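You operate a simulated robot arm through the tools that you are given. There is no shell and no other tool. Be economical: measure what you need, move in short steps, check, and stop when the job is done.

You run a simulated robot arm. Do the job below in one go: nothing can be reset, and whatever is moved stays where it is left.

## Task
Set line one to clean and bolt the yellow gate across the aisle.
Fine: the red catch holds the gate, lift it right up and leave it up; leave line two's knob alone.

The check looks at the end state, three seconds after you hand in, the way a careful person would. Anything else that was tipped, shoved, dropped, spilled or broken makes it a failure.

## Robot
A 7-joint arm with a two-finger parallel gripper on a trunk, on a base that drives. Base frame: it is fixed to the floor where the robot stands at the start and does not move with it; the origin is under the middle of the robot, x ahead of it, y to its left, z up; the surface under the hand at the start is at about z = 980. Lengths are in mm, angles in degrees, forces in N, time in s.
With the tool pointing down near the work surface it reaches from about 480 to 920 mm from the robot's upright axis, wherever it stands. Its first joint turns from -115.0 to 115.0 degrees. Places, roughly: gate bolt [300, -300, 700]; line one knob [600, 0, 1400]; line two knob [600, 0, 1200]; red catch [300, -300, 1100]; yellow gate [400, -100, 800]. Payload 3.91 kg.
Tool frame: the origin (TCP) lies between the finger pads and is the grasp point; the fingertips stand 30 mm ahead of it; z points along the fingers, y is the line along which they close. The gripper opens to 110 mm. The fingers are 20 mm wide and 10 mm thick; the gripper's body (48 by 112 mm) begins 55 mm behind the TCP.
Orientation is that of the tool frame in the base frame, as a unit quaternion [w, x, y, z]. With the fingers straight down and closing along the base's y, the tool's x points along the base's -x, its y along +y and its z along -z.

## Interface
- The arm moves only by the tool servo_tool. Its argument "series" is a list of rows, each an object of numbers (a shift or turn left out is 0, a gripper value left out holds the last): "tx", "ty", "tz": the shift along the tool's x, y, z in mm; "wx", "wy", "wz": the turn, a rotation vector about the tool's x, y, z in degrees; "hand": the gripper command, from -1 (fully open) to 1 (shut), values between in proportion. In form: [{"tx": .., "ty": .., "tz": .., "wx": .., "wy": .., "wz": .., "hand": ..}, ...]. A call has 1 to 10 rows; each row is the pose to reach, as a shift and turn from the pose commanded when the call began, along the tool's axes at that moment. Rows are played at 5 a second. More than 50 mm and 8.6 degrees between two rows, or a gripper value outside its range, and nothing of the call is played. A pose out of reach is approached as far as the arm can. The call stops where the force on the tool passes 60 N (or 10 N more than at its start, if that is more) or the arm is blocked; 0.2 s more then pass. Each finger travels about 153 mm/s and halts on what it meets, pressing with about 20 N; the grip force reading is that of the motor and also rises with nothing between the fingers. The clock runs only during rows and for 0.2 s after the last one: add rows that repeat a pose to give the fingers time. The reply holds the time, the measured pose of the TCP, the force on the tool along the base axes, the opening and the grip force, in the units named above and with some noise, with the torque about the TCP (base axes, N m) and any sound that the robot's microphone picked up.
- Cameras (640 x 400 px; columns grow to the right, rows downward): "scene" is now at [227.6, 186.9, 1427.2]; the picture's right is [-0.27, -0.96, 0.00], its down [-0.73, 0.21, -0.65] and it looks along [0.63, -0.18, -0.76] (base axes); focal length 214 px, centre (320, 200). "wrist" rides on the gripper at [72, 17, -103] in the tool frame; the picture's right is [-0.23, 0.97, 0.00], its down [-0.76, -0.18, -0.62] and it looks along [-0.61, -0.14, 0.78] (tool axes); focal length 222 px, centre (320, 200).
- grab_frame(camera): a new picture of that camera. No time passes.
- slide_trunk(by): slides the trunk up (or, below 0, down) by that many mm; the arm and the scene camera ride with it, the base frame stays. It gives what a move gives, with no picture.
- steer(legs): drives the robot by 1 to 6 legs, each [ahead, left, turn to the left] in mm, mm and degrees, along the robot's own axes; the way and the turn of a leg run together, so that a leg with both is an arc; at most 1500 mm and 180 degrees a leg. The arm and the cameras ride along, it lands a little off, and it stops where it bumps. It gives what a move gives.
- head_to(pan, tilt): turns the head with the scene camera to pan (to the left, within 80 degrees either way) and tilt (down, from -29 to 69), counted from straight ahead of the robot. It gives what a move gives.
- measure_at(camera, pixels): there is no depth. For up to 12 entries [column, row, z] of the newest picture of that camera ("zoom" is the newest enlarged one), the place [x, y] in the base frame at which the ray of that pixel passes the height z, good to about 2 mm, but the place of the scene camera against the robot may be out by one fixed shift of up to 18 mm in any direction. No time passes.
- inspect(camera, box): a new picture of the part [left, top, right, bottom] of that camera's present view, enlarged. No time passes.
- sign_off(): hands the job in; it is judged then, once.

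Keep the steps short. Do not move on a guess: measure, check each grasp and each placing, and mend mistakes. In all there are 80 turns and 52 pictures (those below and enlarged ones count). Leave the gripper open and the arm clear of the work at the hand-in unless told otherwise, and finish with a single line.

The tools are called after "Emit:" as name(argument=value, ...) on one line, values as JSON. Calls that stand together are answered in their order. servo_tool: Moves the arm, as the interface text tells. Its arguments: {"type":"object","properties":{"series":{"type":"array","items":{"type":"object","properties":{"tx":{"type":"number"},"ty":{"type":"number"},"tz":{"type":"number"},"wx":{"type":"number"},"wy":{"type":"number"},"wz":{"type":"number"},"hand":{"type":"number"}}}}},"required":["series"]} The other tools are called the same way: slide_trunk (by) slides the trunk up or down; steer (legs) drives the base; head_to (pan, tilt) turns the head that bears the scene camera; grab_frame (camera) takes a picture; measure_at (camera, pixels) gives the place at which the rays of pixels pass given heights; inspect (camera, box) takes an enlarged picture of a part of a camera's view; sign_off () hands the job in.

At the start:

```text
time_s: 0.0
tcp_pos: [403.1, -383.2, 1570.7]
orientation: [0.001, 0.0, 1.0, 0.0]
ft_force: [0.1, -0.1, 0.8]
torque: [-0.01, -0.02, 0.02]
width: 109.9
finger_force: 0.1
trunk travel left (down, up): [-789.0, 201.0]
robot x, y, heading: [1.5, -1.5, 0.1]
head pan, tilt: [-15.8, 49.3]
```

scene: 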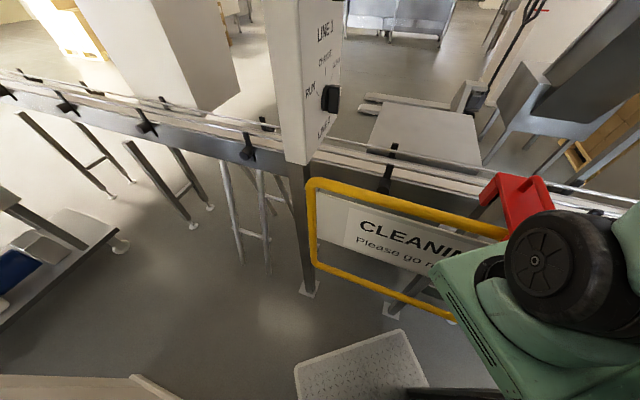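
wrist: 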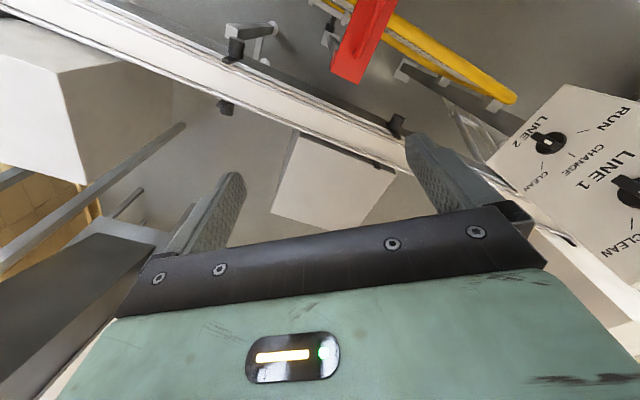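

I see the panel post around (310,90), the yellow gate with its sign, and the red catch partly hidden by the arm. I'll enlarge these areas first.

Emit:
inspect(camera="scene", box=[240, 0, 400, 100])

Emit:
inspect(camera="scene", box=[290, 150, 610, 350])

Emit:
inspect(camera="wrist", box=[300, 0, 640, 220])

```text
4.00 times, centred on (320, 50) of scene
```

zoom: 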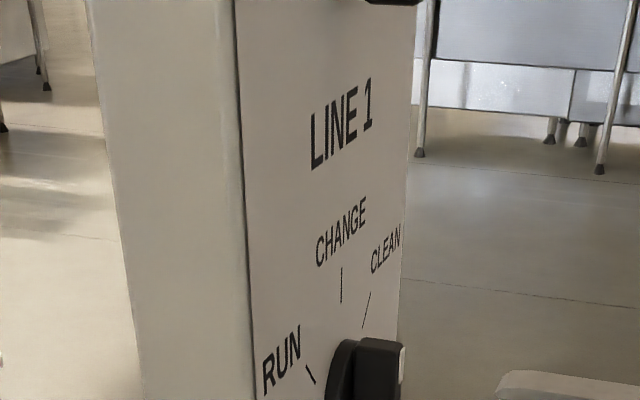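

```text
2.00 times, centred on (450, 250) of scene
```

zoom: 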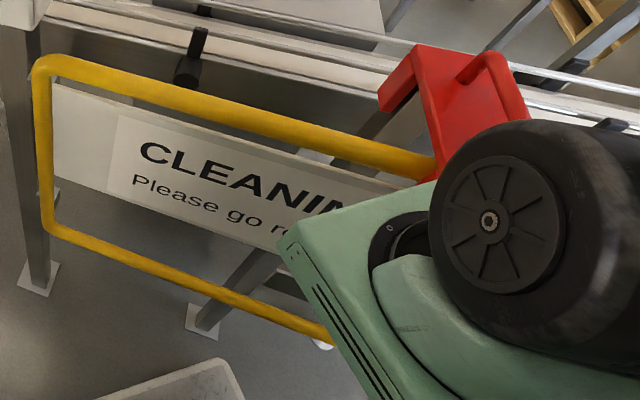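

```text
1.82 times, centred on (470, 110) of wrist
```

zoom: 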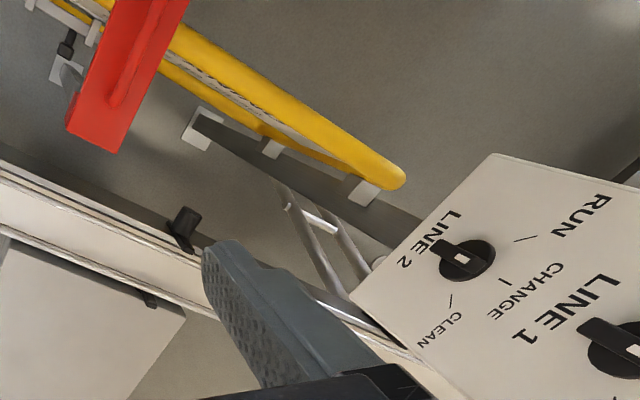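

The arm hides the catch. I'll turn the head to see around more of the aisle, and picture it.

Emit:
head_to(pan=-40, tilt=25)

Emit:
grab_frame(camera="scene")

Emit:
head_to(pan=40, tilt=40)

Emit:
grab_frame(camera="scene")

```text
time_s: 0.9
tcp_pos: [403.8, -381.7, 1569.6]
orientation: [0.002, 0.0, 1.0, -0.001]
ft_force: [-0.8, 0.3, 0.4]
torque: [-0.02, 0.03, -0.02]
width: 109.9
finger_force: 0.0
trunk travel left (down, up): [-789.0, 201.0]
robot x, y, heading: [-0.8, -0.7, -0.1]
head pan, tilt: [-40.0, 25.0]
```

```text
46 pictures are left
```

scene: 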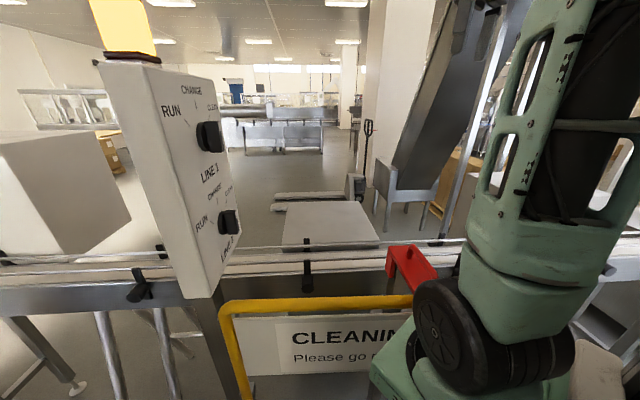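

```text
time_s: 2.4
tcp_pos: [402.9, -382.5, 1570.1]
orientation: [0.001, 0.0, 1.0, -0.002]
ft_force: [0.1, -0.2, -0.6]
torque: [0.03, 0.03, 0.0]
width: 109.9
finger_force: 0.1
trunk travel left (down, up): [-789.0, 201.0]
robot x, y, heading: [0.9, 0.0, 0.1]
head pan, tilt: [40.0, 40.0]
```

```text
45 pictures are left
```

scene: 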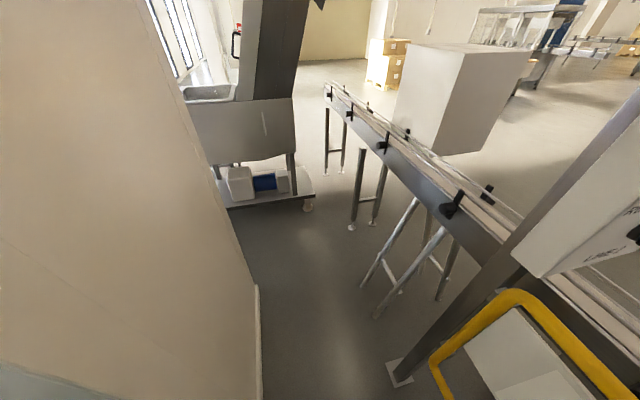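

Now look farther to both sides to find where the gate's hinge and bolt keeper are.

Emit:
head_to(pan=80, tilt=55)

Emit:
grab_frame(camera="scene")

Emit:
head_to(pan=-75, tilt=45)

Emit:
grab_frame(camera="scene")

Emit:
head_to(pan=0, tilt=65)

Emit:
grab_frame(camera="scene")

```text
time_s: 3.5
tcp_pos: [402.0, -383.2, 1570.6]
orientation: [0.001, 0.0, 1.0, -0.001]
ft_force: [0.4, 0.1, -0.1]
torque: [-0.03, -0.05, -0.02]
width: 110.1
finger_force: 0.1
trunk travel left (down, up): [-789.0, 201.0]
robot x, y, heading: [0.4, -2.4, -0.1]
head pan, tilt: [80.0, 55.0]
```

```text
44 pictures are left
```

scene: 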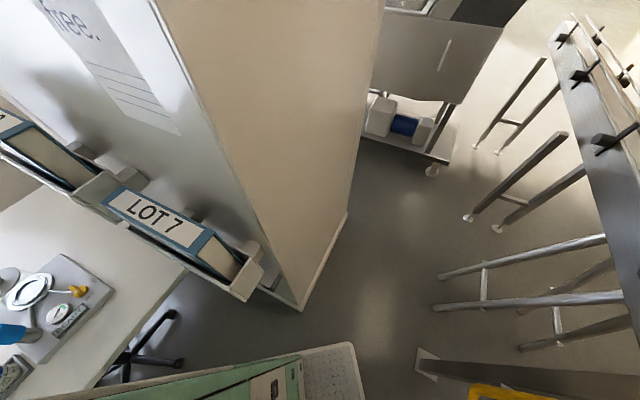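

```text
time_s: 5.9
tcp_pos: [402.0, -382.5, 1570.4]
orientation: [0.001, 0.0, 1.0, -0.001]
ft_force: [0.2, -0.5, -0.6]
torque: [-0.03, 0.02, 0.03]
width: 110.1
finger_force: 0.0
trunk travel left (down, up): [-789.0, 201.0]
robot x, y, heading: [1.4, -2.2, -0.3]
head pan, tilt: [-75.0, 45.0]
```

```text
43 pictures are left
```

scene: 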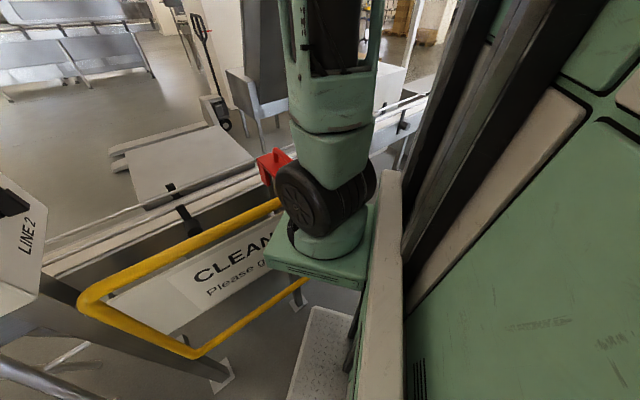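

```text
time_s: 7.3
tcp_pos: [403.4, -382.2, 1569.6]
orientation: [0.0, 0.0, 1.0, -0.002]
ft_force: [-0.9, 0.8, -0.4]
torque: [-0.01, -0.03, 0.01]
width: 110.1
finger_force: 0.0
trunk travel left (down, up): [-789.0, 201.0]
robot x, y, heading: [-2.4, 3.2, 0.1]
head pan, tilt: [0.0, 65.0]
```

```text
42 pictures are left
```

scene: 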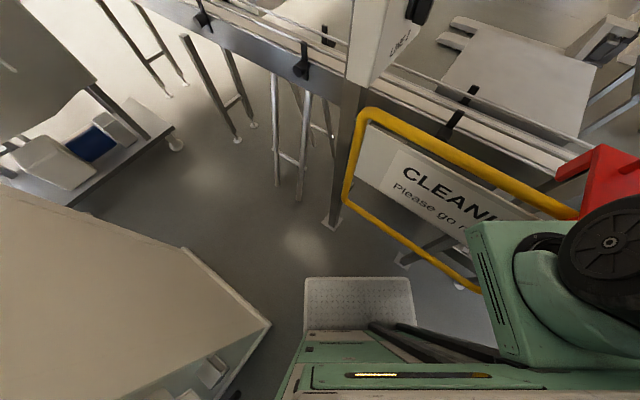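

The arm blocks the right-hand end. I'll tilt the wrist 40° about tool y so its camera looks straight down on the catch.

Emit:
servo_tool(series=[{"wy": 8}, {"wy": 16}, {"wy": 24}, {"wy": 32}, {"wy": 40}, {"wy": 40}])

Emit:
grab_frame(camera="wrist")

Emit:
grab_frame(camera="scene")

```text
time_s: 8.8
tcp_pos: [335.1, -361.1, 1496.7]
orientation: [-0.343, -0.001, 0.939, -0.002]
ft_force: [0.7, 0.5, -0.3]
torque: [0.02, 0.0, 0.03]
width: 109.6
finger_force: 0.0
out of reach, approached as far as the arm can: row 1, 2, 3, 4, 5, 6
trunk travel left (down, up): [-789.0, 201.0]
robot x, y, heading: [-2.0, -1.7, -0.0]
head pan, tilt: [0.0, 65.0]
```

```text
41 pictures are left
```

wrist: 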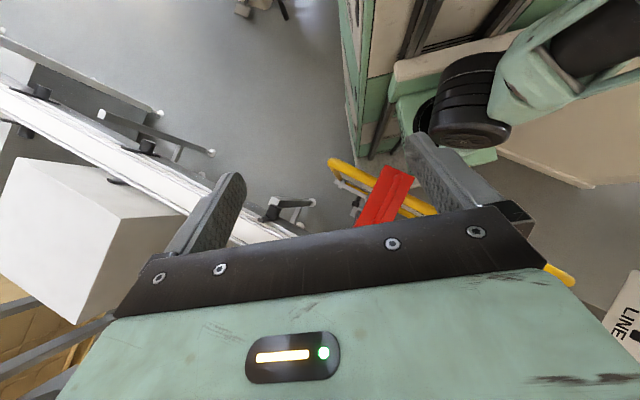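

```text
40 pictures are left
```

scene: 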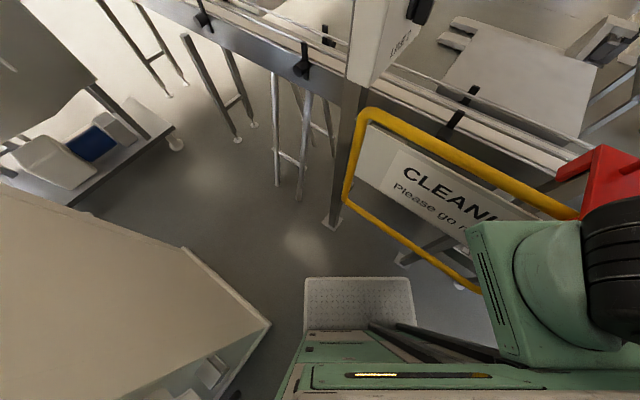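

Emit:
inspect(camera="wrist", box=[250, 120, 490, 270])

Emit:
measure_at(camera="wrist", pixels=[[332, 163, 1000], [572, 280, 1000], [398, 172, 1080], [368, 225, 1080], [332, 163, 900], [572, 280, 900]])

Emit:
measure_at(camera="scene", pixels=[[365, 112, 1000], [345, 200, 600], [365, 112, 900], [335, 222, 0], [270, 325, 0], [577, 215, 1000], [577, 215, 900]])

```text
2.67 times, centred on (370, 195) of wrist
```

zoom: 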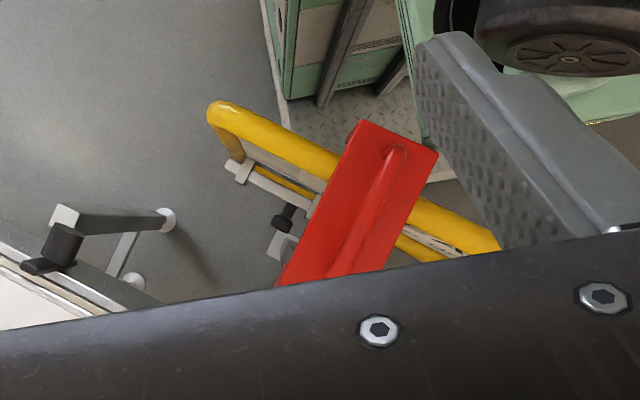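

```text
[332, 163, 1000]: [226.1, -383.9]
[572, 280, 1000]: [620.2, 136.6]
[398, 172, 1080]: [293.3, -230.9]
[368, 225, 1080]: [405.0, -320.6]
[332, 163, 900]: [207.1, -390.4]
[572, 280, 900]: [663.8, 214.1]
```

```text
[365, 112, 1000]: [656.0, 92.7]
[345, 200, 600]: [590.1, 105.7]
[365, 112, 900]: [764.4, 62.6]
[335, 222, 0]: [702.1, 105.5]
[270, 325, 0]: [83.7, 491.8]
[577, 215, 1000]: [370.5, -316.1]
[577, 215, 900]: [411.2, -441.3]
```

The gate hangs on the post near (640,120). Its free end is near (226,-384), with a slide bolt, and its keeper is probably at the cabinet corner to the left. Next I'll look at the panel.

Emit:
head_to(pan=-25, tilt=12)

Emit:
inspect(camera="scene", box=[200, 100, 360, 300])

Emit:
grab_frame(camera="scene")

```text
time_s: 10.0
tcp_pos: [335.6, -362.2, 1497.1]
orientation: [-0.341, -0.001, 0.94, -0.002]
ft_force: [0.6, -0.3, 0.9]
torque: [-0.02, 0.01, -0.01]
width: 110.1
finger_force: 0.1
trunk travel left (down, up): [-789.0, 201.0]
robot x, y, heading: [-4.7, 1.0, -0.1]
head pan, tilt: [-25.0, 12.0]
```

```text
2.00 times, centred on (280, 200) of scene
```

zoom: 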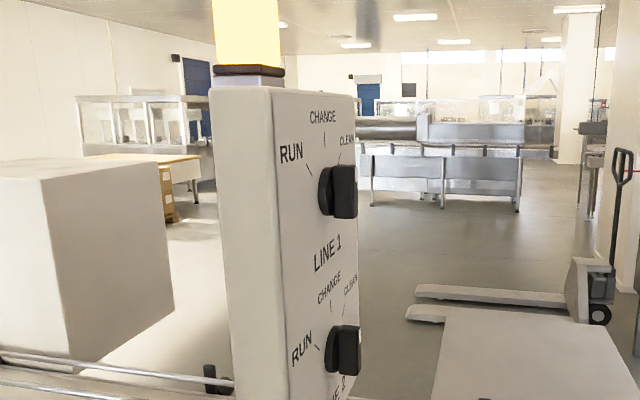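

```text
37 pictures are left
```

scene: 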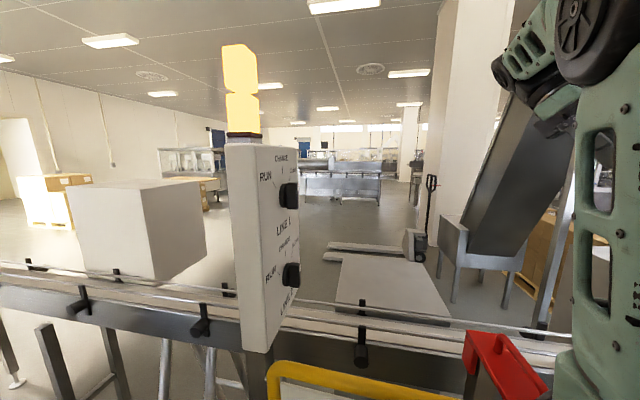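

Emit:
measure_at(camera="wrist", pixels=[[240, 12, 0], [285, 18, 0], [340, 5, 0], [352, 150, 0], [352, 165, 300], [200, 40, 0], [150, 60, 0], [208, 153, 0], [160, 112, 0], [585, 187, 0]])

Emit:
measure_at(camera="scene", pixels=[[289, 196, 1400], [291, 274, 1200], [226, 145, 1520], [298, 149, 1520], [243, 350, 1050], [275, 373, 1000]])

```text
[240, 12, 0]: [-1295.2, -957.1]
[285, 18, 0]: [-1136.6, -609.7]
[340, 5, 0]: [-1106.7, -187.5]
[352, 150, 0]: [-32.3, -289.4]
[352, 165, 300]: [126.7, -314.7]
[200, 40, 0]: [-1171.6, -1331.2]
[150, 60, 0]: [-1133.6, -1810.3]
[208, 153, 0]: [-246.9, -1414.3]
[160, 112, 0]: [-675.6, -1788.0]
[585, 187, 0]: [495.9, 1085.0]
```

```text
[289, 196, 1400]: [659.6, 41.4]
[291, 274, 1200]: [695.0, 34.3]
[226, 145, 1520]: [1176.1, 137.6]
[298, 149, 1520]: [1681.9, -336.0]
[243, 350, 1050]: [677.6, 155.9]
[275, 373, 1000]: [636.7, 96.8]
```

I want to stand further down the aisle, facing the panel. Before backing off I'll check the clearance behind and to the left.

Emit:
head_to(pan=80, tilt=35)

Emit:
grab_frame(camera="scene")

Emit:
servo_tool(series=[{"wy": 8}, {"wy": 16}, {"wy": 24}, {"wy": 24}])

Emit:
grab_frame(camera="wrist")

```text
time_s: 11.8
tcp_pos: [335.7, -362.6, 1497.4]
orientation: [-0.341, -0.001, 0.94, -0.003]
ft_force: [-0.6, -0.1, 0.1]
torque: [0.01, 0.01, -0.05]
width: 110.1
finger_force: 0.1
trunk travel left (down, up): [-789.0, 201.0]
robot x, y, heading: [-5.4, 0.2, -0.1]
head pan, tilt: [80.0, 35.0]
```

```text
36 pictures are left
```

scene: 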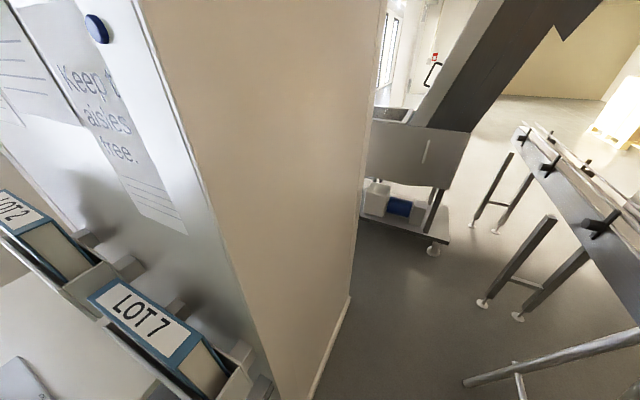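

```text
time_s: 12.8
tcp_pos: [292.5, -343.7, 1477.9]
orientation: [-0.53, 0.0, 0.848, -0.002]
ft_force: [0.3, -1.6, 0.2]
torque: [0.04, -0.03, -0.01]
width: 110.0
finger_force: 0.2
out of reach, approached as far as the arm can: row 1, 2, 3, 4
trunk travel left (down, up): [-789.0, 201.0]
robot x, y, heading: [-3.5, 3.8, -0.1]
head pan, tilt: [80.0, 35.0]
```

```text
35 pictures are left
```

wrist: 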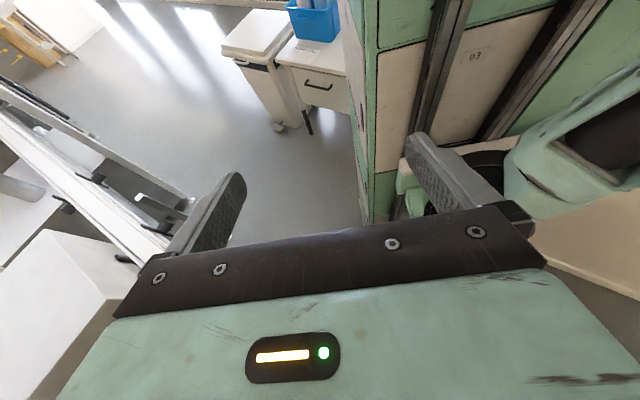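

Emit:
measure_at(camera="wrist", pixels=[[282, 128, 0], [309, 132, 0], [350, 113, 700], [222, 48, 700], [262, 60, 700], [368, 222, 0], [350, 112, 500]])

Emit:
measure_at(camera="scene", pixels=[[349, 297, 0], [310, 398, 0], [375, 200, 500], [260, 385, 900], [0, 300, 800], [110, 260, 1000], [95, 15, 1300]])

```text
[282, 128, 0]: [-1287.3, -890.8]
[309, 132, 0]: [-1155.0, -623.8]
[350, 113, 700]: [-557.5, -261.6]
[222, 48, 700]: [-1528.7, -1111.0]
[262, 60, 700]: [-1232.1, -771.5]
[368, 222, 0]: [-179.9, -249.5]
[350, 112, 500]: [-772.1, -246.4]
```

```text
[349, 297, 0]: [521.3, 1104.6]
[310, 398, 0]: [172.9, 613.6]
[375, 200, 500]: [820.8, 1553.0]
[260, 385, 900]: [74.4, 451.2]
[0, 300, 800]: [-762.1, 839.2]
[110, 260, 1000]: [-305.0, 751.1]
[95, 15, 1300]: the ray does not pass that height
```

Clear route: the gate line is to the right, and the desk front is about 950 mm across from it. I'll return the tool to pointing down, then drive to about (-510,-640) and turn to face up the aisle.

Emit:
servo_tool(series=[{"wy": -8}, {"wy": -16}, {"wy": -24}, {"wy": -32}, {"wy": -40}, {"wy": -48}, {"wy": -56}, {"wy": -64}, {"wy": -64}])

Emit:
steer(legs=[[-250, -80, 0], [-255, -560, 0]])

Emit:
head_to(pan=20, tilt=40)

Emit:
grab_frame(camera="scene")

```text
time_s: 14.8
tcp_pos: [297.8, -358.3, 1485.0]
orientation: [0.002, 0.001, 1.0, 0.0]
ft_force: [-0.5, 0.5, -0.9]
torque: [-0.01, 0.02, 0.01]
width: 109.8
finger_force: 0.1
out of reach, approached as far as the arm can: row 7, 8, 9
trunk travel left (down, up): [-789.0, 201.0]
robot x, y, heading: [-2.6, -1.8, 0.1]
head pan, tilt: [80.0, 35.0]
```

```text
time_s: 16.2
tcp_pos: [143.4, -414.1, 1484.9]
orientation: [0.002, 0.009, 1.0, -0.001]
ft_force: [-0.3, -0.4, -1.6]
torque: [0.02, 0.03, -0.01]
width: 110.0
finger_force: 0.0
trunk travel left (down, up): [-789.0, 201.0]
robot x, y, heading: [-145.6, -51.9, -0.7]
head pan, tilt: [80.0, 35.0]
stopped in leg 1: the robot was blocked; the commanded pose is now the measured one
```

```text
time_s: 17.6
tcp_pos: [143.8, -414.7, 1485.4]
orientation: [0.001, 0.009, 1.0, -0.002]
ft_force: [-0.3, -0.5, 0.4]
torque: [0.03, -0.03, 0.01]
width: 110.1
finger_force: 0.0
trunk travel left (down, up): [-789.0, 201.0]
robot x, y, heading: [-148.8, -52.3, -1.3]
head pan, tilt: [20.0, 40.0]
```

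```text
34 pictures are left
```

scene: 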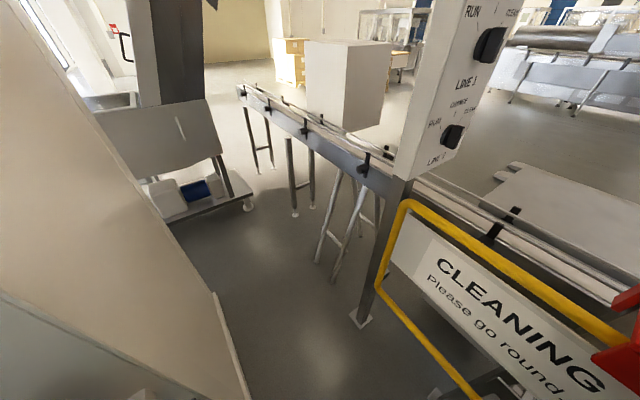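

The rear corner bumped, probably on the desk edge. I'll nudge forward and right, then turn left in place, and look before moving on.

Emit:
steer(legs=[[40, -40, 0], [0, 0, 53]])

Emit:
head_to(pan=75, tilt=50)

Emit:
grab_frame(camera="scene")

Emit:
head_to(pan=-30, tilt=45)

Emit:
grab_frame(camera="scene")

```text
time_s: 20.9
tcp_pos: [356.6, -66.9, 1484.7]
orientation: [0.001, -0.451, 0.892, -0.002]
ft_force: [-0.4, -0.3, -0.2]
torque: [0.01, 0.0, 0.02]
width: 109.9
finger_force: 0.1
trunk travel left (down, up): [-789.0, 201.0]
robot x, y, heading: [-109.2, -92.9, 53.6]
head pan, tilt: [20.0, 40.0]
```

```text
time_s: 22.2
tcp_pos: [356.3, -66.2, 1483.7]
orientation: [0.001, -0.451, 0.893, -0.001]
ft_force: [-0.7, 0.3, -0.1]
torque: [0.01, 0.0, -0.02]
width: 110.0
finger_force: 0.1
trunk travel left (down, up): [-789.0, 201.0]
robot x, y, heading: [-105.3, -88.5, 53.8]
head pan, tilt: [75.0, 50.0]
```

```text
33 pictures are left
```

scene: 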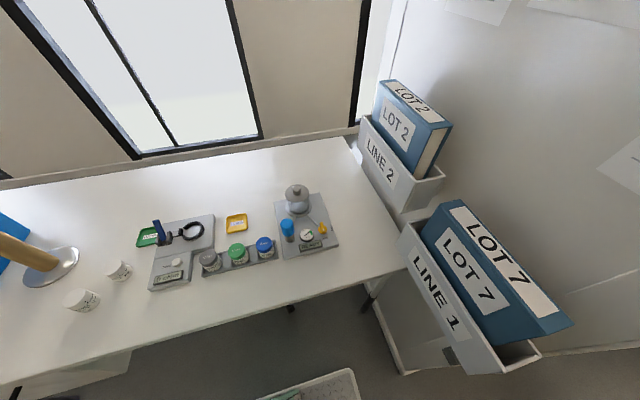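

```text
time_s: 24.0
tcp_pos: [356.6, -66.3, 1484.7]
orientation: [0.002, -0.451, 0.893, -0.001]
ft_force: [0.0, -1.1, 0.2]
torque: [0.01, -0.05, 0.03]
width: 110.0
finger_force: 0.1
trunk travel left (down, up): [-789.0, 201.0]
robot x, y, heading: [-107.3, -91.8, 53.6]
head pan, tilt: [-30.0, 45.0]
```

```text
32 pictures are left
```

scene: 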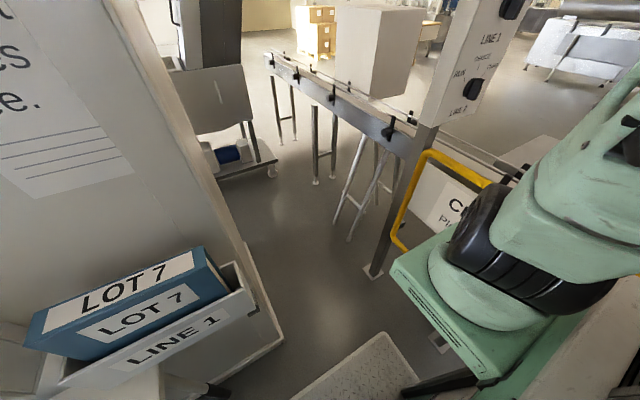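

The desk is undisturbed. Backing up along the aisle by 650 mm.

Emit:
steer(legs=[[-650, 0, 0]])

Emit:
head_to(pan=-10, tilt=35)

Emit:
grab_frame(camera="scene")

Emit:
grab_frame(camera="wrist")

```text
time_s: 27.5
tcp_pos: [-20.6, -579.8, 1484.5]
orientation: [0.002, -0.449, 0.893, -0.001]
ft_force: [-0.3, -0.4, 0.0]
torque: [0.01, -0.01, 0.0]
width: 110.0
finger_force: 0.0
trunk travel left (down, up): [-789.0, 201.0]
robot x, y, heading: [-485.6, -601.1, 53.5]
head pan, tilt: [-30.0, 45.0]
```

```text
time_s: 28.4
tcp_pos: [-22.3, -578.7, 1485.2]
orientation: [0.001, -0.449, 0.894, -0.001]
ft_force: [0.8, -0.8, -0.3]
torque: [0.03, -0.01, -0.02]
width: 109.9
finger_force: 0.0
trunk travel left (down, up): [-789.0, 201.0]
robot x, y, heading: [-482.1, -602.9, 53.6]
head pan, tilt: [-10.0, 35.0]
```

```text
31 pictures are left
```

scene: 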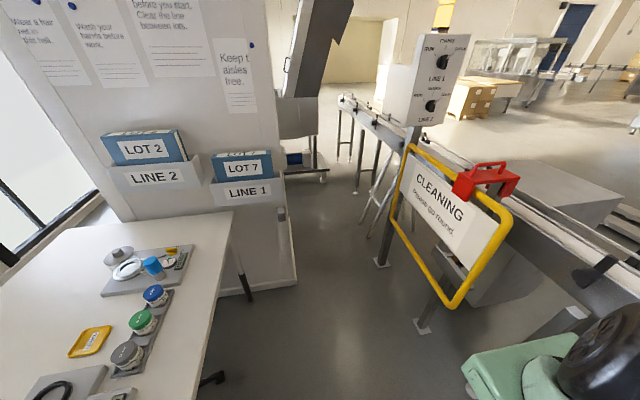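

```text
30 pictures are left
```

wrist: 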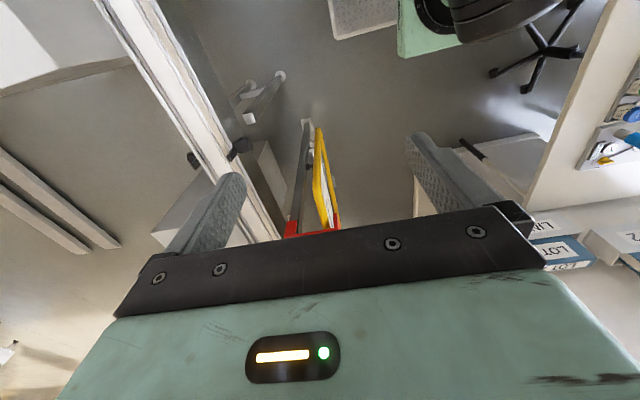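

Now I have a clear view: panel at (430,80), catch at (487,180), and a small keeper on the cabinet edge at about (281,214). Enlarging each.

Emit:
inspect(camera="scene", box=[390, 20, 490, 130])

Emit:
inspect(camera="scene", box=[380, 130, 540, 330])

Emit:
inspect(camera="scene", box=[240, 180, 320, 240])

Emit:
measure_at(camera="scene", pixels=[[433, 57, 1400], [431, 105, 1200], [281, 214, 900], [281, 214, 750], [297, 283, 0], [380, 262, 0], [406, 150, 1000], [510, 222, 1000], [487, 165, 1100], [455, 305, 500]])

```text
3.64 times, centred on (440, 75) of scene
```

zoom: 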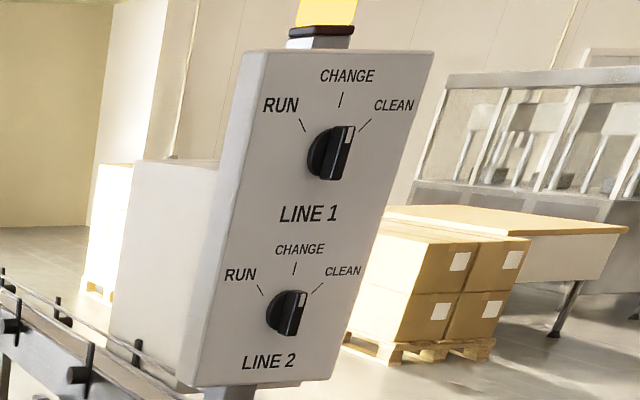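

```text
2.00 times, centred on (460, 230) of scene
```

zoom: 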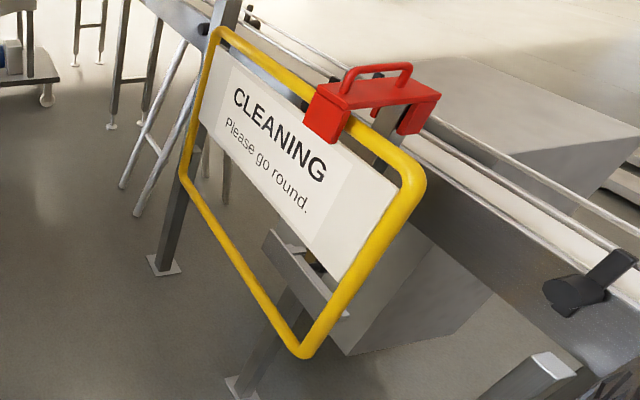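

```text
6.67 times, centred on (280, 210) of scene
```

zoom: 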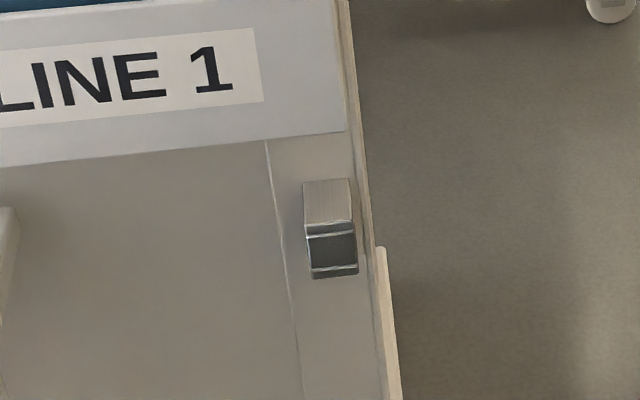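

```text
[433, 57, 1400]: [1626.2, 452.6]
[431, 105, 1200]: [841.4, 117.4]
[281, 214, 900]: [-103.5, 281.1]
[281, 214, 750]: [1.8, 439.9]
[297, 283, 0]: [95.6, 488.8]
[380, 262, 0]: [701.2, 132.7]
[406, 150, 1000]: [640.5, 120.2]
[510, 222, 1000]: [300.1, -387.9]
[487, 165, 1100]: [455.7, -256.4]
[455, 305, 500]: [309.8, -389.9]
```

Emit:
grab_frame(camera="scene")

Emit:
measure_at(camera="scene", pixels=[[510, 222, 1050], [510, 222, 1070], [406, 150, 1050], [455, 305, 550], [455, 305, 600], [433, 57, 1350], [433, 57, 1320], [431, 105, 1150], [431, 105, 1170], [281, 214, 720], [487, 165, 1150], [487, 165, 1180]])

Emit:
measure_at(camera="wrist", pixels=[[319, 130, 1050], [338, 228, 1050], [315, 230, 1100], [287, 235, 1100], [302, 120, 700], [332, 222, 600]])

Emit:
inspect(camera="wrist", box=[230, 100, 390, 250])

```text
26 pictures are left
```

scene: 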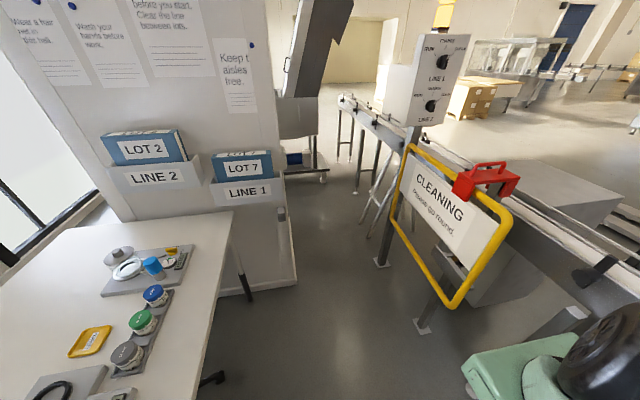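

```text
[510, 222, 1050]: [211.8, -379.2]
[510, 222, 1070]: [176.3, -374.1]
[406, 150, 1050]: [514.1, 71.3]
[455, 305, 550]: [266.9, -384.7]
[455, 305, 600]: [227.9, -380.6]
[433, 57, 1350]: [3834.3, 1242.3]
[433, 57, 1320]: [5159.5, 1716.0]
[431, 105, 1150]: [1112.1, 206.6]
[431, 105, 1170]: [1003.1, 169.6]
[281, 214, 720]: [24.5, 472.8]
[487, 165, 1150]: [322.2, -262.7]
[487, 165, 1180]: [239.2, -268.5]
```

```text
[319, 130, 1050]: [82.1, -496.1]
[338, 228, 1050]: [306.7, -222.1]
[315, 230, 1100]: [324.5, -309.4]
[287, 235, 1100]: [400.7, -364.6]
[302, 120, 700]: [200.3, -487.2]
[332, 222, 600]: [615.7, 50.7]
```

```text
2.67 times, centred on (310, 175) of wrist
```

zoom: 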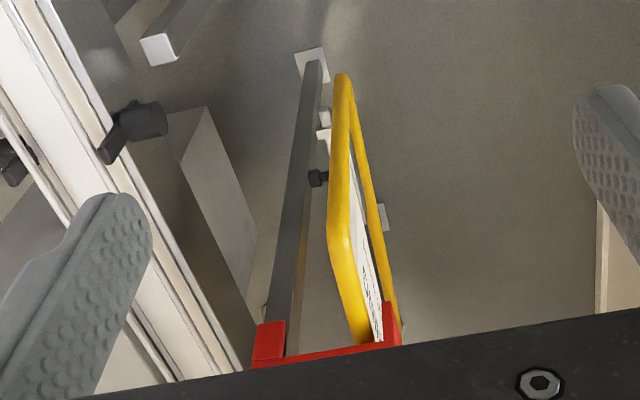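

The gate's top bar is near z 1040, and the catch is an inverted U over it with a handle on top. I'll turn the tool toward horizontal while moving it 300 mm forward, well above everything, so the wrist camera can see the panel and catch.

Emit:
servo_tool(series=[{"tx": -30, "wy": -8}, {"tx": -60, "wy": -16}, {"tx": -90, "wy": -24}, {"tx": -120, "wy": -32}, {"tx": -150, "wy": -40}, {"tx": -180, "wy": -48}, {"tx": -210, "wy": -56}, {"tx": -240, "wy": -64}, {"tx": -270, "wy": -72}, {"tx": -300, "wy": -80}])

Emit:
grab_frame(camera="wrist")

```text
time_s: 30.6
tcp_pos: [157.8, -336.0, 1487.6]
orientation: [0.576, -0.345, 0.684, 0.287]
ft_force: [-0.6, -0.3, 0.4]
torque: [-0.03, 0.01, -0.01]
width: 109.9
finger_force: 0.1
trunk travel left (down, up): [-789.0, 201.0]
robot x, y, heading: [-485.5, -601.1, 53.5]
head pan, tilt: [-10.0, 35.0]
```

```text
24 pictures are left
```

wrist: 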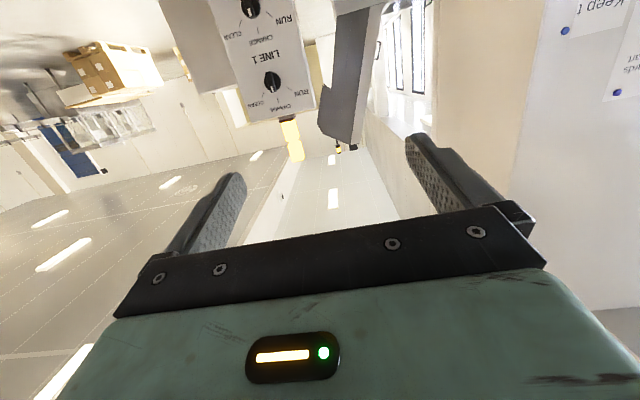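

Emit:
measure_at(camera="wrist", pixels=[[272, 80, 1400], [272, 80, 1420], [272, 80, 1440], [250, 8, 1200], [250, 8, 1230], [250, 8, 1260], [238, 122, 1470], [315, 114, 1470], [238, 122, 1500], [315, 114, 1500]])

Emit:
inspect(camera="wrist", box=[200, 40, 340, 130])

```text
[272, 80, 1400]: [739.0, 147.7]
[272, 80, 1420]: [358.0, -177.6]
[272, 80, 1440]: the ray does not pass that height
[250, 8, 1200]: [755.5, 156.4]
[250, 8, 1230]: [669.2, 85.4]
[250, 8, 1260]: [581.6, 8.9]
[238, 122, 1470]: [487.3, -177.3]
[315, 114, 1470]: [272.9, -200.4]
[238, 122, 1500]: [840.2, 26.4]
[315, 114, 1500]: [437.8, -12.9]
```

```text
4.44 times, centred on (270, 85) of wrist
```

zoom: 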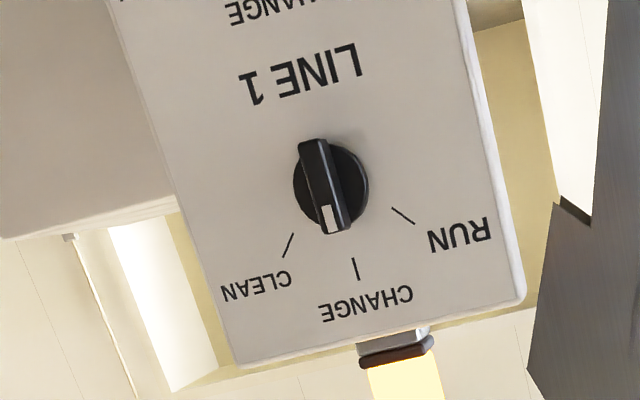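

Knob 1 triangulates to about (623,47,1406), pointing at CHANGE, with CLEAN about 50° clockwise. I'll drive 430 mm forward, clear of the panel.

Emit:
steer(legs=[[430, 0, 0]])

Emit:
grab_frame(camera="wrist")

```text
time_s: 33.2
tcp_pos: [415.3, -2.1, 1488.5]
orientation: [0.577, -0.341, 0.685, 0.284]
ft_force: [0.0, -0.1, -0.7]
torque: [-0.01, 0.02, 0.01]
width: 110.1
finger_force: 0.0
trunk travel left (down, up): [-789.0, 201.0]
robot x, y, heading: [-231.2, -264.0, 52.9]
head pan, tilt: [-10.0, 35.0]
```

```text
22 pictures are left
```

wrist: 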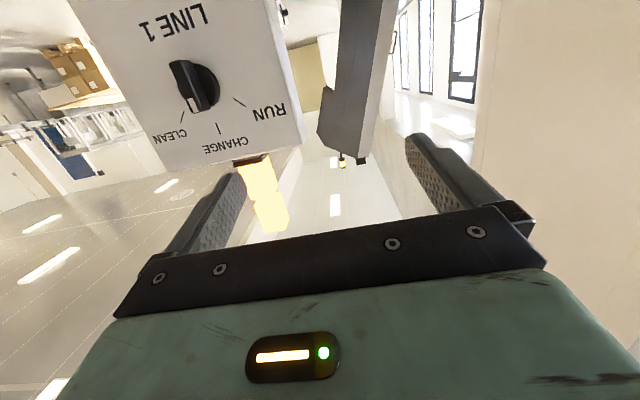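

Emit:
measure_at(camera="wrist", pixels=[[203, 88, 1390], [203, 88, 1410], [203, 88, 1430], [218, 128, 1440], [218, 128, 1460], [218, 128, 1480], [182, 118, 1430], [182, 118, 1450], [182, 118, 1470], [239, 102, 1430], [239, 102, 1450], [239, 102, 1470]])

Emit:
inspect(camera="wrist", box=[120, 20, 320, 170])

```text
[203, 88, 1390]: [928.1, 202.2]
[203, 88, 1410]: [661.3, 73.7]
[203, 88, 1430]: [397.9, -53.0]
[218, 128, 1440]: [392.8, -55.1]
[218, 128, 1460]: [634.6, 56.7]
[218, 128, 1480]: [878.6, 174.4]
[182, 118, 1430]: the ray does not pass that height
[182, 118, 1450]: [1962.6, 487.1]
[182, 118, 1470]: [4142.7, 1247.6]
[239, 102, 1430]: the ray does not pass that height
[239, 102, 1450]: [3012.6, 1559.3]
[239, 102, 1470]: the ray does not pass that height
```

```text
2.67 times, centred on (220, 95) of wrist
```

zoom: 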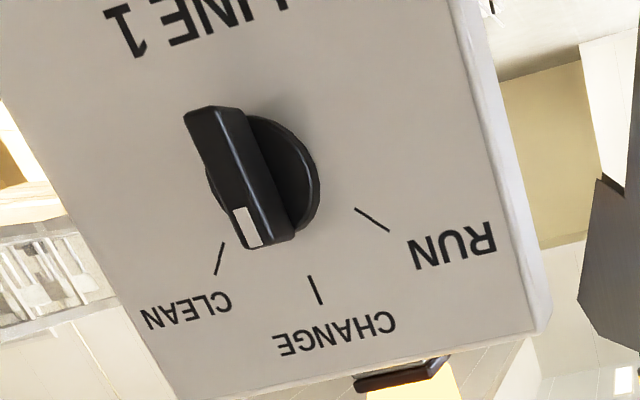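

Knob 1 is now at about (640,63,1408), with the panel square to my heading. I'll level the tool and bring it about 110 mm in front of the knob.

Emit:
servo_tool(series=[{"tx": 13, "ty": -28, "tz": 0, "wy": -3}, {"tx": 26, "ty": -56, "tz": 10, "wy": -6}, {"tx": 39, "ty": -84, "tz": 30, "wy": -8}, {"tx": 52, "ty": -112, "tz": 60, "wy": -10}, {"tx": 65, "ty": -140, "tz": 90, "wy": -10}, {"tx": 65, "ty": -140, "tz": 90, "wy": -10}])

Emit:
grab_frame(camera="wrist")

```text
time_s: 34.6
tcp_pos: [573.5, -27.7, 1408.5]
orientation: [0.635, -0.315, 0.632, 0.314]
ft_force: [-0.5, 0.1, 0.4]
torque: [0.04, 0.05, -0.01]
width: 110.0
finger_force: 0.0
trunk travel left (down, up): [-789.0, 201.0]
robot x, y, heading: [-230.9, -263.9, 52.7]
head pan, tilt: [-10.0, 35.0]
```

```text
20 pictures are left
```

wrist: 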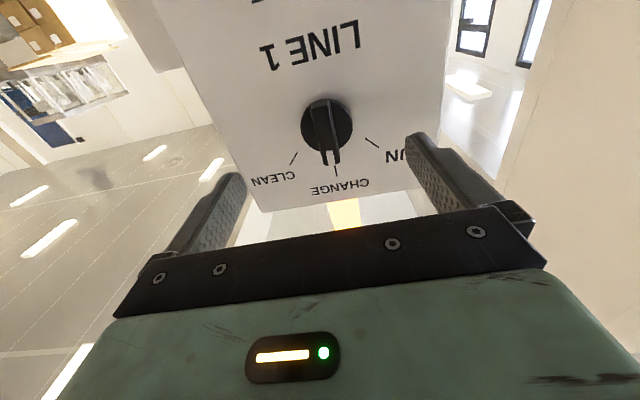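

The knob sits at (327,125), almost on the tool axis; I need about 6 mm toward +y. I'll advance 75 mm with the fingers half open and look.

Emit:
servo_tool(series=[{"ty": 6, "tz": 20, "hand": -0.2}, {"ty": 6, "tz": 40}, {"ty": 6, "tz": 55}, {"ty": 6, "tz": 67}, {"ty": 6, "tz": 75}, {"ty": 6, "tz": 75}])

Emit:
inspect(camera="wrist", box=[160, 40, 480, 240])

```text
time_s: 36.0
tcp_pos: [611.4, 33.2, 1408.7]
orientation: [0.635, -0.314, 0.633, 0.312]
ft_force: [-23.3, -24.3, -5.9]
torque: [-0.33, -0.01, 1.51]
width: 68.0
finger_force: 2.4
trunk travel left (down, up): [-789.0, 201.0]
robot x, y, heading: [-228.9, -265.6, 53.0]
head pan, tilt: [-10.0, 35.0]
```

```text
2.00 times, centred on (320, 140) of wrist
```

zoom: 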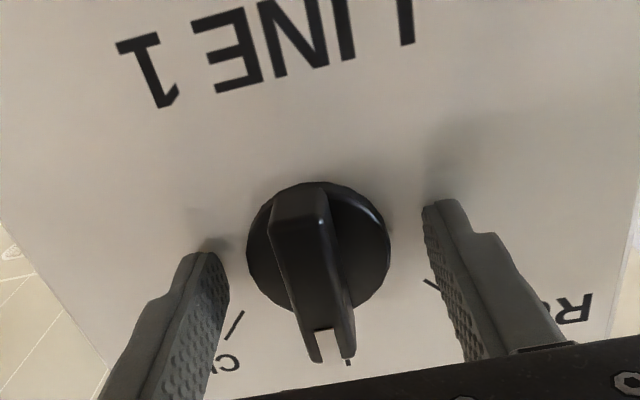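

Fingertips touched the panel (about 34 N). Backing off 16 mm, then closing on the bar.

Emit:
servo_tool(series=[{"tz": -8}, {"tz": -16}, {"tz": -16}])

Emit:
servo_tool(series=[{"hand": 0.2}, {"hand": 0.6}, {"hand": 1}, {"hand": 1}])

Emit:
inspect(camera="wrist", box=[160, 40, 480, 240])

```text
time_s: 36.8
tcp_pos: [604.9, 26.0, 1408.3]
orientation: [0.635, -0.316, 0.632, 0.314]
ft_force: [1.0, 0.5, 0.0]
torque: [0.01, -0.03, -0.03]
width: 65.9
finger_force: 0.1
trunk travel left (down, up): [-789.0, 201.0]
robot x, y, heading: [-230.7, -265.5, 52.7]
head pan, tilt: [-10.0, 35.0]
```

```text
time_s: 37.8
tcp_pos: [606.1, 22.3, 1408.2]
orientation: [0.636, -0.314, 0.632, 0.312]
ft_force: [14.1, -5.6, 4.4]
torque: [-0.05, 0.06, 0.41]
width: 16.0
finger_force: 45.1
trunk travel left (down, up): [-789.0, 201.0]
robot x, y, heading: [-231.7, -264.4, 52.9]
head pan, tilt: [-10.0, 35.0]
```

```text
2.00 times, centred on (320, 140) of wrist
```

zoom: 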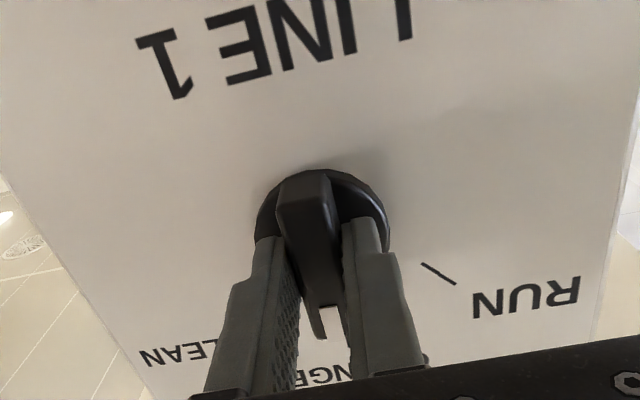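

I have the bar gripped (16 mm wide). Turning 52° clockwise about the tool axis.

Emit:
servo_tool(series=[{"ty": -3, "wz": 7.5}, {"ty": -3, "wz": 15}, {"ty": -3, "wz": 22.5}, {"ty": -3, "wz": 30}, {"ty": -3, "wz": 37.5}, {"ty": -3, "wz": 45}, {"ty": -3, "wz": 52}, {"ty": -3, "wz": 52}])

Emit:
inspect(camera="wrist", box=[160, 40, 480, 240])

```text
time_s: 39.6
tcp_pos: [605.6, 22.6, 1410.0]
orientation: [0.433, -0.006, 0.706, 0.56]
ft_force: [-9.6, -1.0, -2.7]
torque: [-0.8, -0.9, 1.2]
width: 17.8
finger_force: 45.5
trunk travel left (down, up): [-789.0, 201.0]
robot x, y, heading: [-232.3, -263.7, 52.9]
head pan, tilt: [-10.0, 35.0]
```

```text
2.00 times, centred on (320, 140) of wrist
```

zoom: 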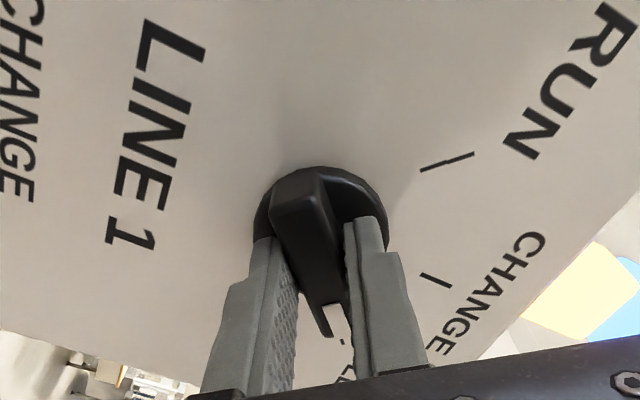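

The knob now points near the CLEAN tick. Opening and backing out straight to check.

Emit:
servo_tool(series=[{"hand": 0.2}, {"hand": -0.4}, {"hand": -0.4}, {"tz": -30}, {"tz": -60}, {"tz": -100}, {"tz": -140}, {"tz": -140}])

Emit:
inspect(camera="wrist", box=[160, 20, 480, 220])

```text
time_s: 41.4
tcp_pos: [521.7, -86.9, 1407.2]
orientation: [0.432, -0.007, 0.706, 0.561]
ft_force: [-0.4, 0.3, -0.2]
torque: [-0.01, 0.04, 0.01]
width: 77.2
finger_force: 0.1
trunk travel left (down, up): [-789.0, 201.0]
robot x, y, heading: [-228.5, -260.5, 52.9]
head pan, tilt: [-10.0, 35.0]
```

```text
2.00 times, centred on (320, 120) of wrist
```

zoom: 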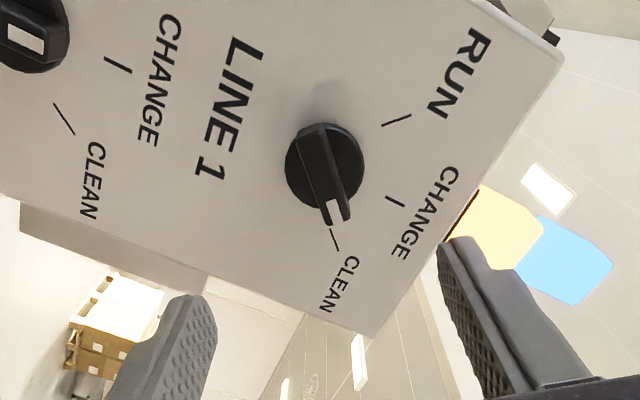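

Line one is on CLEAN and the beacon changed. Next the catch: I'll back off 330 mm so it's well ahead, and look with both cameras.

Emit:
steer(legs=[[-330, 0, 0]])

Emit:
head_to(pan=-30, tilt=32)

Emit:
grab_frame(camera="scene")

```text
time_s: 43.6
tcp_pos: [318.1, -348.1, 1406.8]
orientation: [0.429, -0.011, 0.706, 0.564]
ft_force: [-0.1, 0.3, 0.0]
torque: [0.03, 0.0, 0.02]
width: 76.9
finger_force: 0.1
trunk travel left (down, up): [-789.0, 201.0]
robot x, y, heading: [-433.0, -535.4, 53.6]
head pan, tilt: [-10.0, 35.0]
```

```text
time_s: 44.4
tcp_pos: [316.5, -348.6, 1406.6]
orientation: [0.43, -0.011, 0.706, 0.563]
ft_force: [0.2, -0.5, 0.6]
torque: [0.01, 0.01, -0.01]
width: 77.2
finger_force: 0.1
trunk travel left (down, up): [-789.0, 201.0]
robot x, y, heading: [-434.0, -534.7, 53.4]
head pan, tilt: [-30.0, 32.0]
```

```text
15 pictures are left
```

scene: 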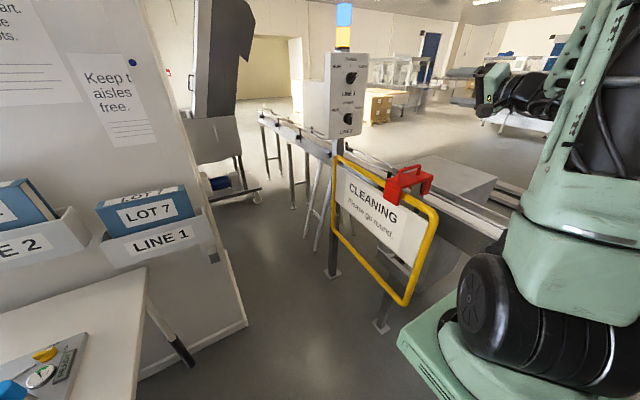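

Emit:
measure_at(camera="scene", pixels=[[405, 168, 1120], [405, 168, 1150], [405, 168, 1180], [397, 187, 1080], [397, 187, 1110], [429, 178, 1080], [429, 178, 1110], [388, 202, 1020], [388, 202, 1050], [438, 210, 1030], [438, 210, 1050], [341, 158, 1040]])

Emit:
inspect(camera="scene", box=[370, 150, 450, 220])

```text
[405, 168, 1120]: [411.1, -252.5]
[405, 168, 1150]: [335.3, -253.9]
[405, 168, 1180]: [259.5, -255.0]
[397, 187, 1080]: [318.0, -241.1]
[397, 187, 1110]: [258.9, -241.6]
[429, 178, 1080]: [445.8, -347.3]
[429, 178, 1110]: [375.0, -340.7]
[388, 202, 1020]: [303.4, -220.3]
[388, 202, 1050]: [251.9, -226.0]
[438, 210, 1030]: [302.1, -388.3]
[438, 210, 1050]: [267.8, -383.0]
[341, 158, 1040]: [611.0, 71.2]
```

```text
5.71 times, centred on (410, 185) of scene
```

zoom: 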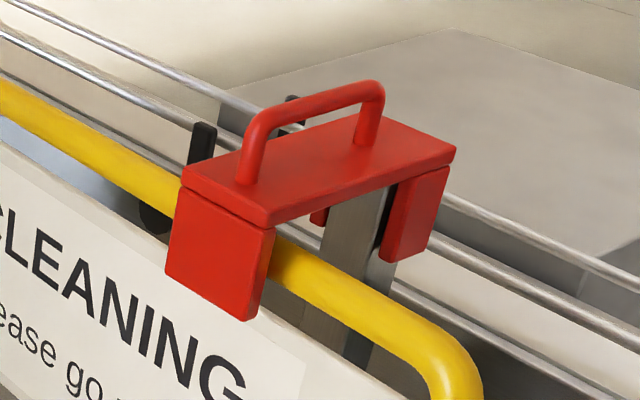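

The catch view is clear: a red plate with a loop handle (bar running across the gate) at roughly (345,-270,1135). I'll bring the tool behind it, level, rolled so the fingers close vertically, about 170 mm short of the handle.

Emit:
servo_tool(series=[{"tx": 20, "ty": -20, "tz": -20, "wz": 5}, {"tx": 40, "ty": -41, "tz": -40, "wz": 10}, {"tx": 60, "ty": -62, "tz": -60, "wz": 15}, {"tx": 80, "ty": -82, "tz": -80, "wz": 20}, {"tx": 100, "ty": -103, "tz": -91, "wz": 25}, {"tx": 120, "ty": -124, "tz": -91, "wz": 30}, {"tx": 140, "ty": -144, "tz": -91, "wz": 35}, {"tx": 159, "ty": -164, "tz": -91, "wz": 38}, {"tx": 159, "ty": -164, "tz": -91, "wz": 38}])

Emit:
grab_frame(camera="wrist")

```text
time_s: 46.4
tcp_pos: [242.7, -409.5, 1177.6]
orientation: [0.223, 0.22, 0.671, 0.672]
ft_force: [-0.1, 0.1, -0.8]
torque: [-0.01, -0.03, -0.03]
width: 77.0
finger_force: 0.2
trunk travel left (down, up): [-789.0, 201.0]
robot x, y, heading: [-433.4, -533.2, 53.4]
head pan, tilt: [-30.0, 32.0]
```

```text
13 pictures are left
```

wrist: 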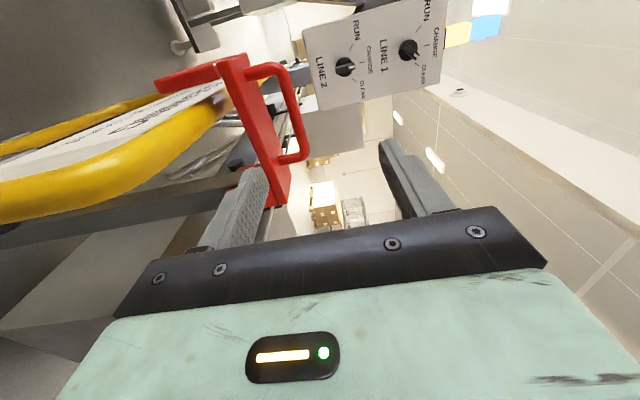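

Emit:
measure_at(camera="wrist", pixels=[[292, 115, 1130], [292, 115, 1140], [292, 115, 1150], [281, 72, 1140], [297, 152, 1140], [281, 72, 1150], [297, 152, 1150], [236, 60, 1090], [236, 60, 1110], [287, 195, 1110]])

```text
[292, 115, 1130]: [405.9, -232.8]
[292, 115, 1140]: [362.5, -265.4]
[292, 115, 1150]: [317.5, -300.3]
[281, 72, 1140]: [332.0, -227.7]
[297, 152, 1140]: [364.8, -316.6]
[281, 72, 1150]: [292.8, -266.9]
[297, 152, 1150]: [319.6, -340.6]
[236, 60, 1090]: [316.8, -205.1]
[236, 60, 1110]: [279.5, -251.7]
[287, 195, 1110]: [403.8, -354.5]
```

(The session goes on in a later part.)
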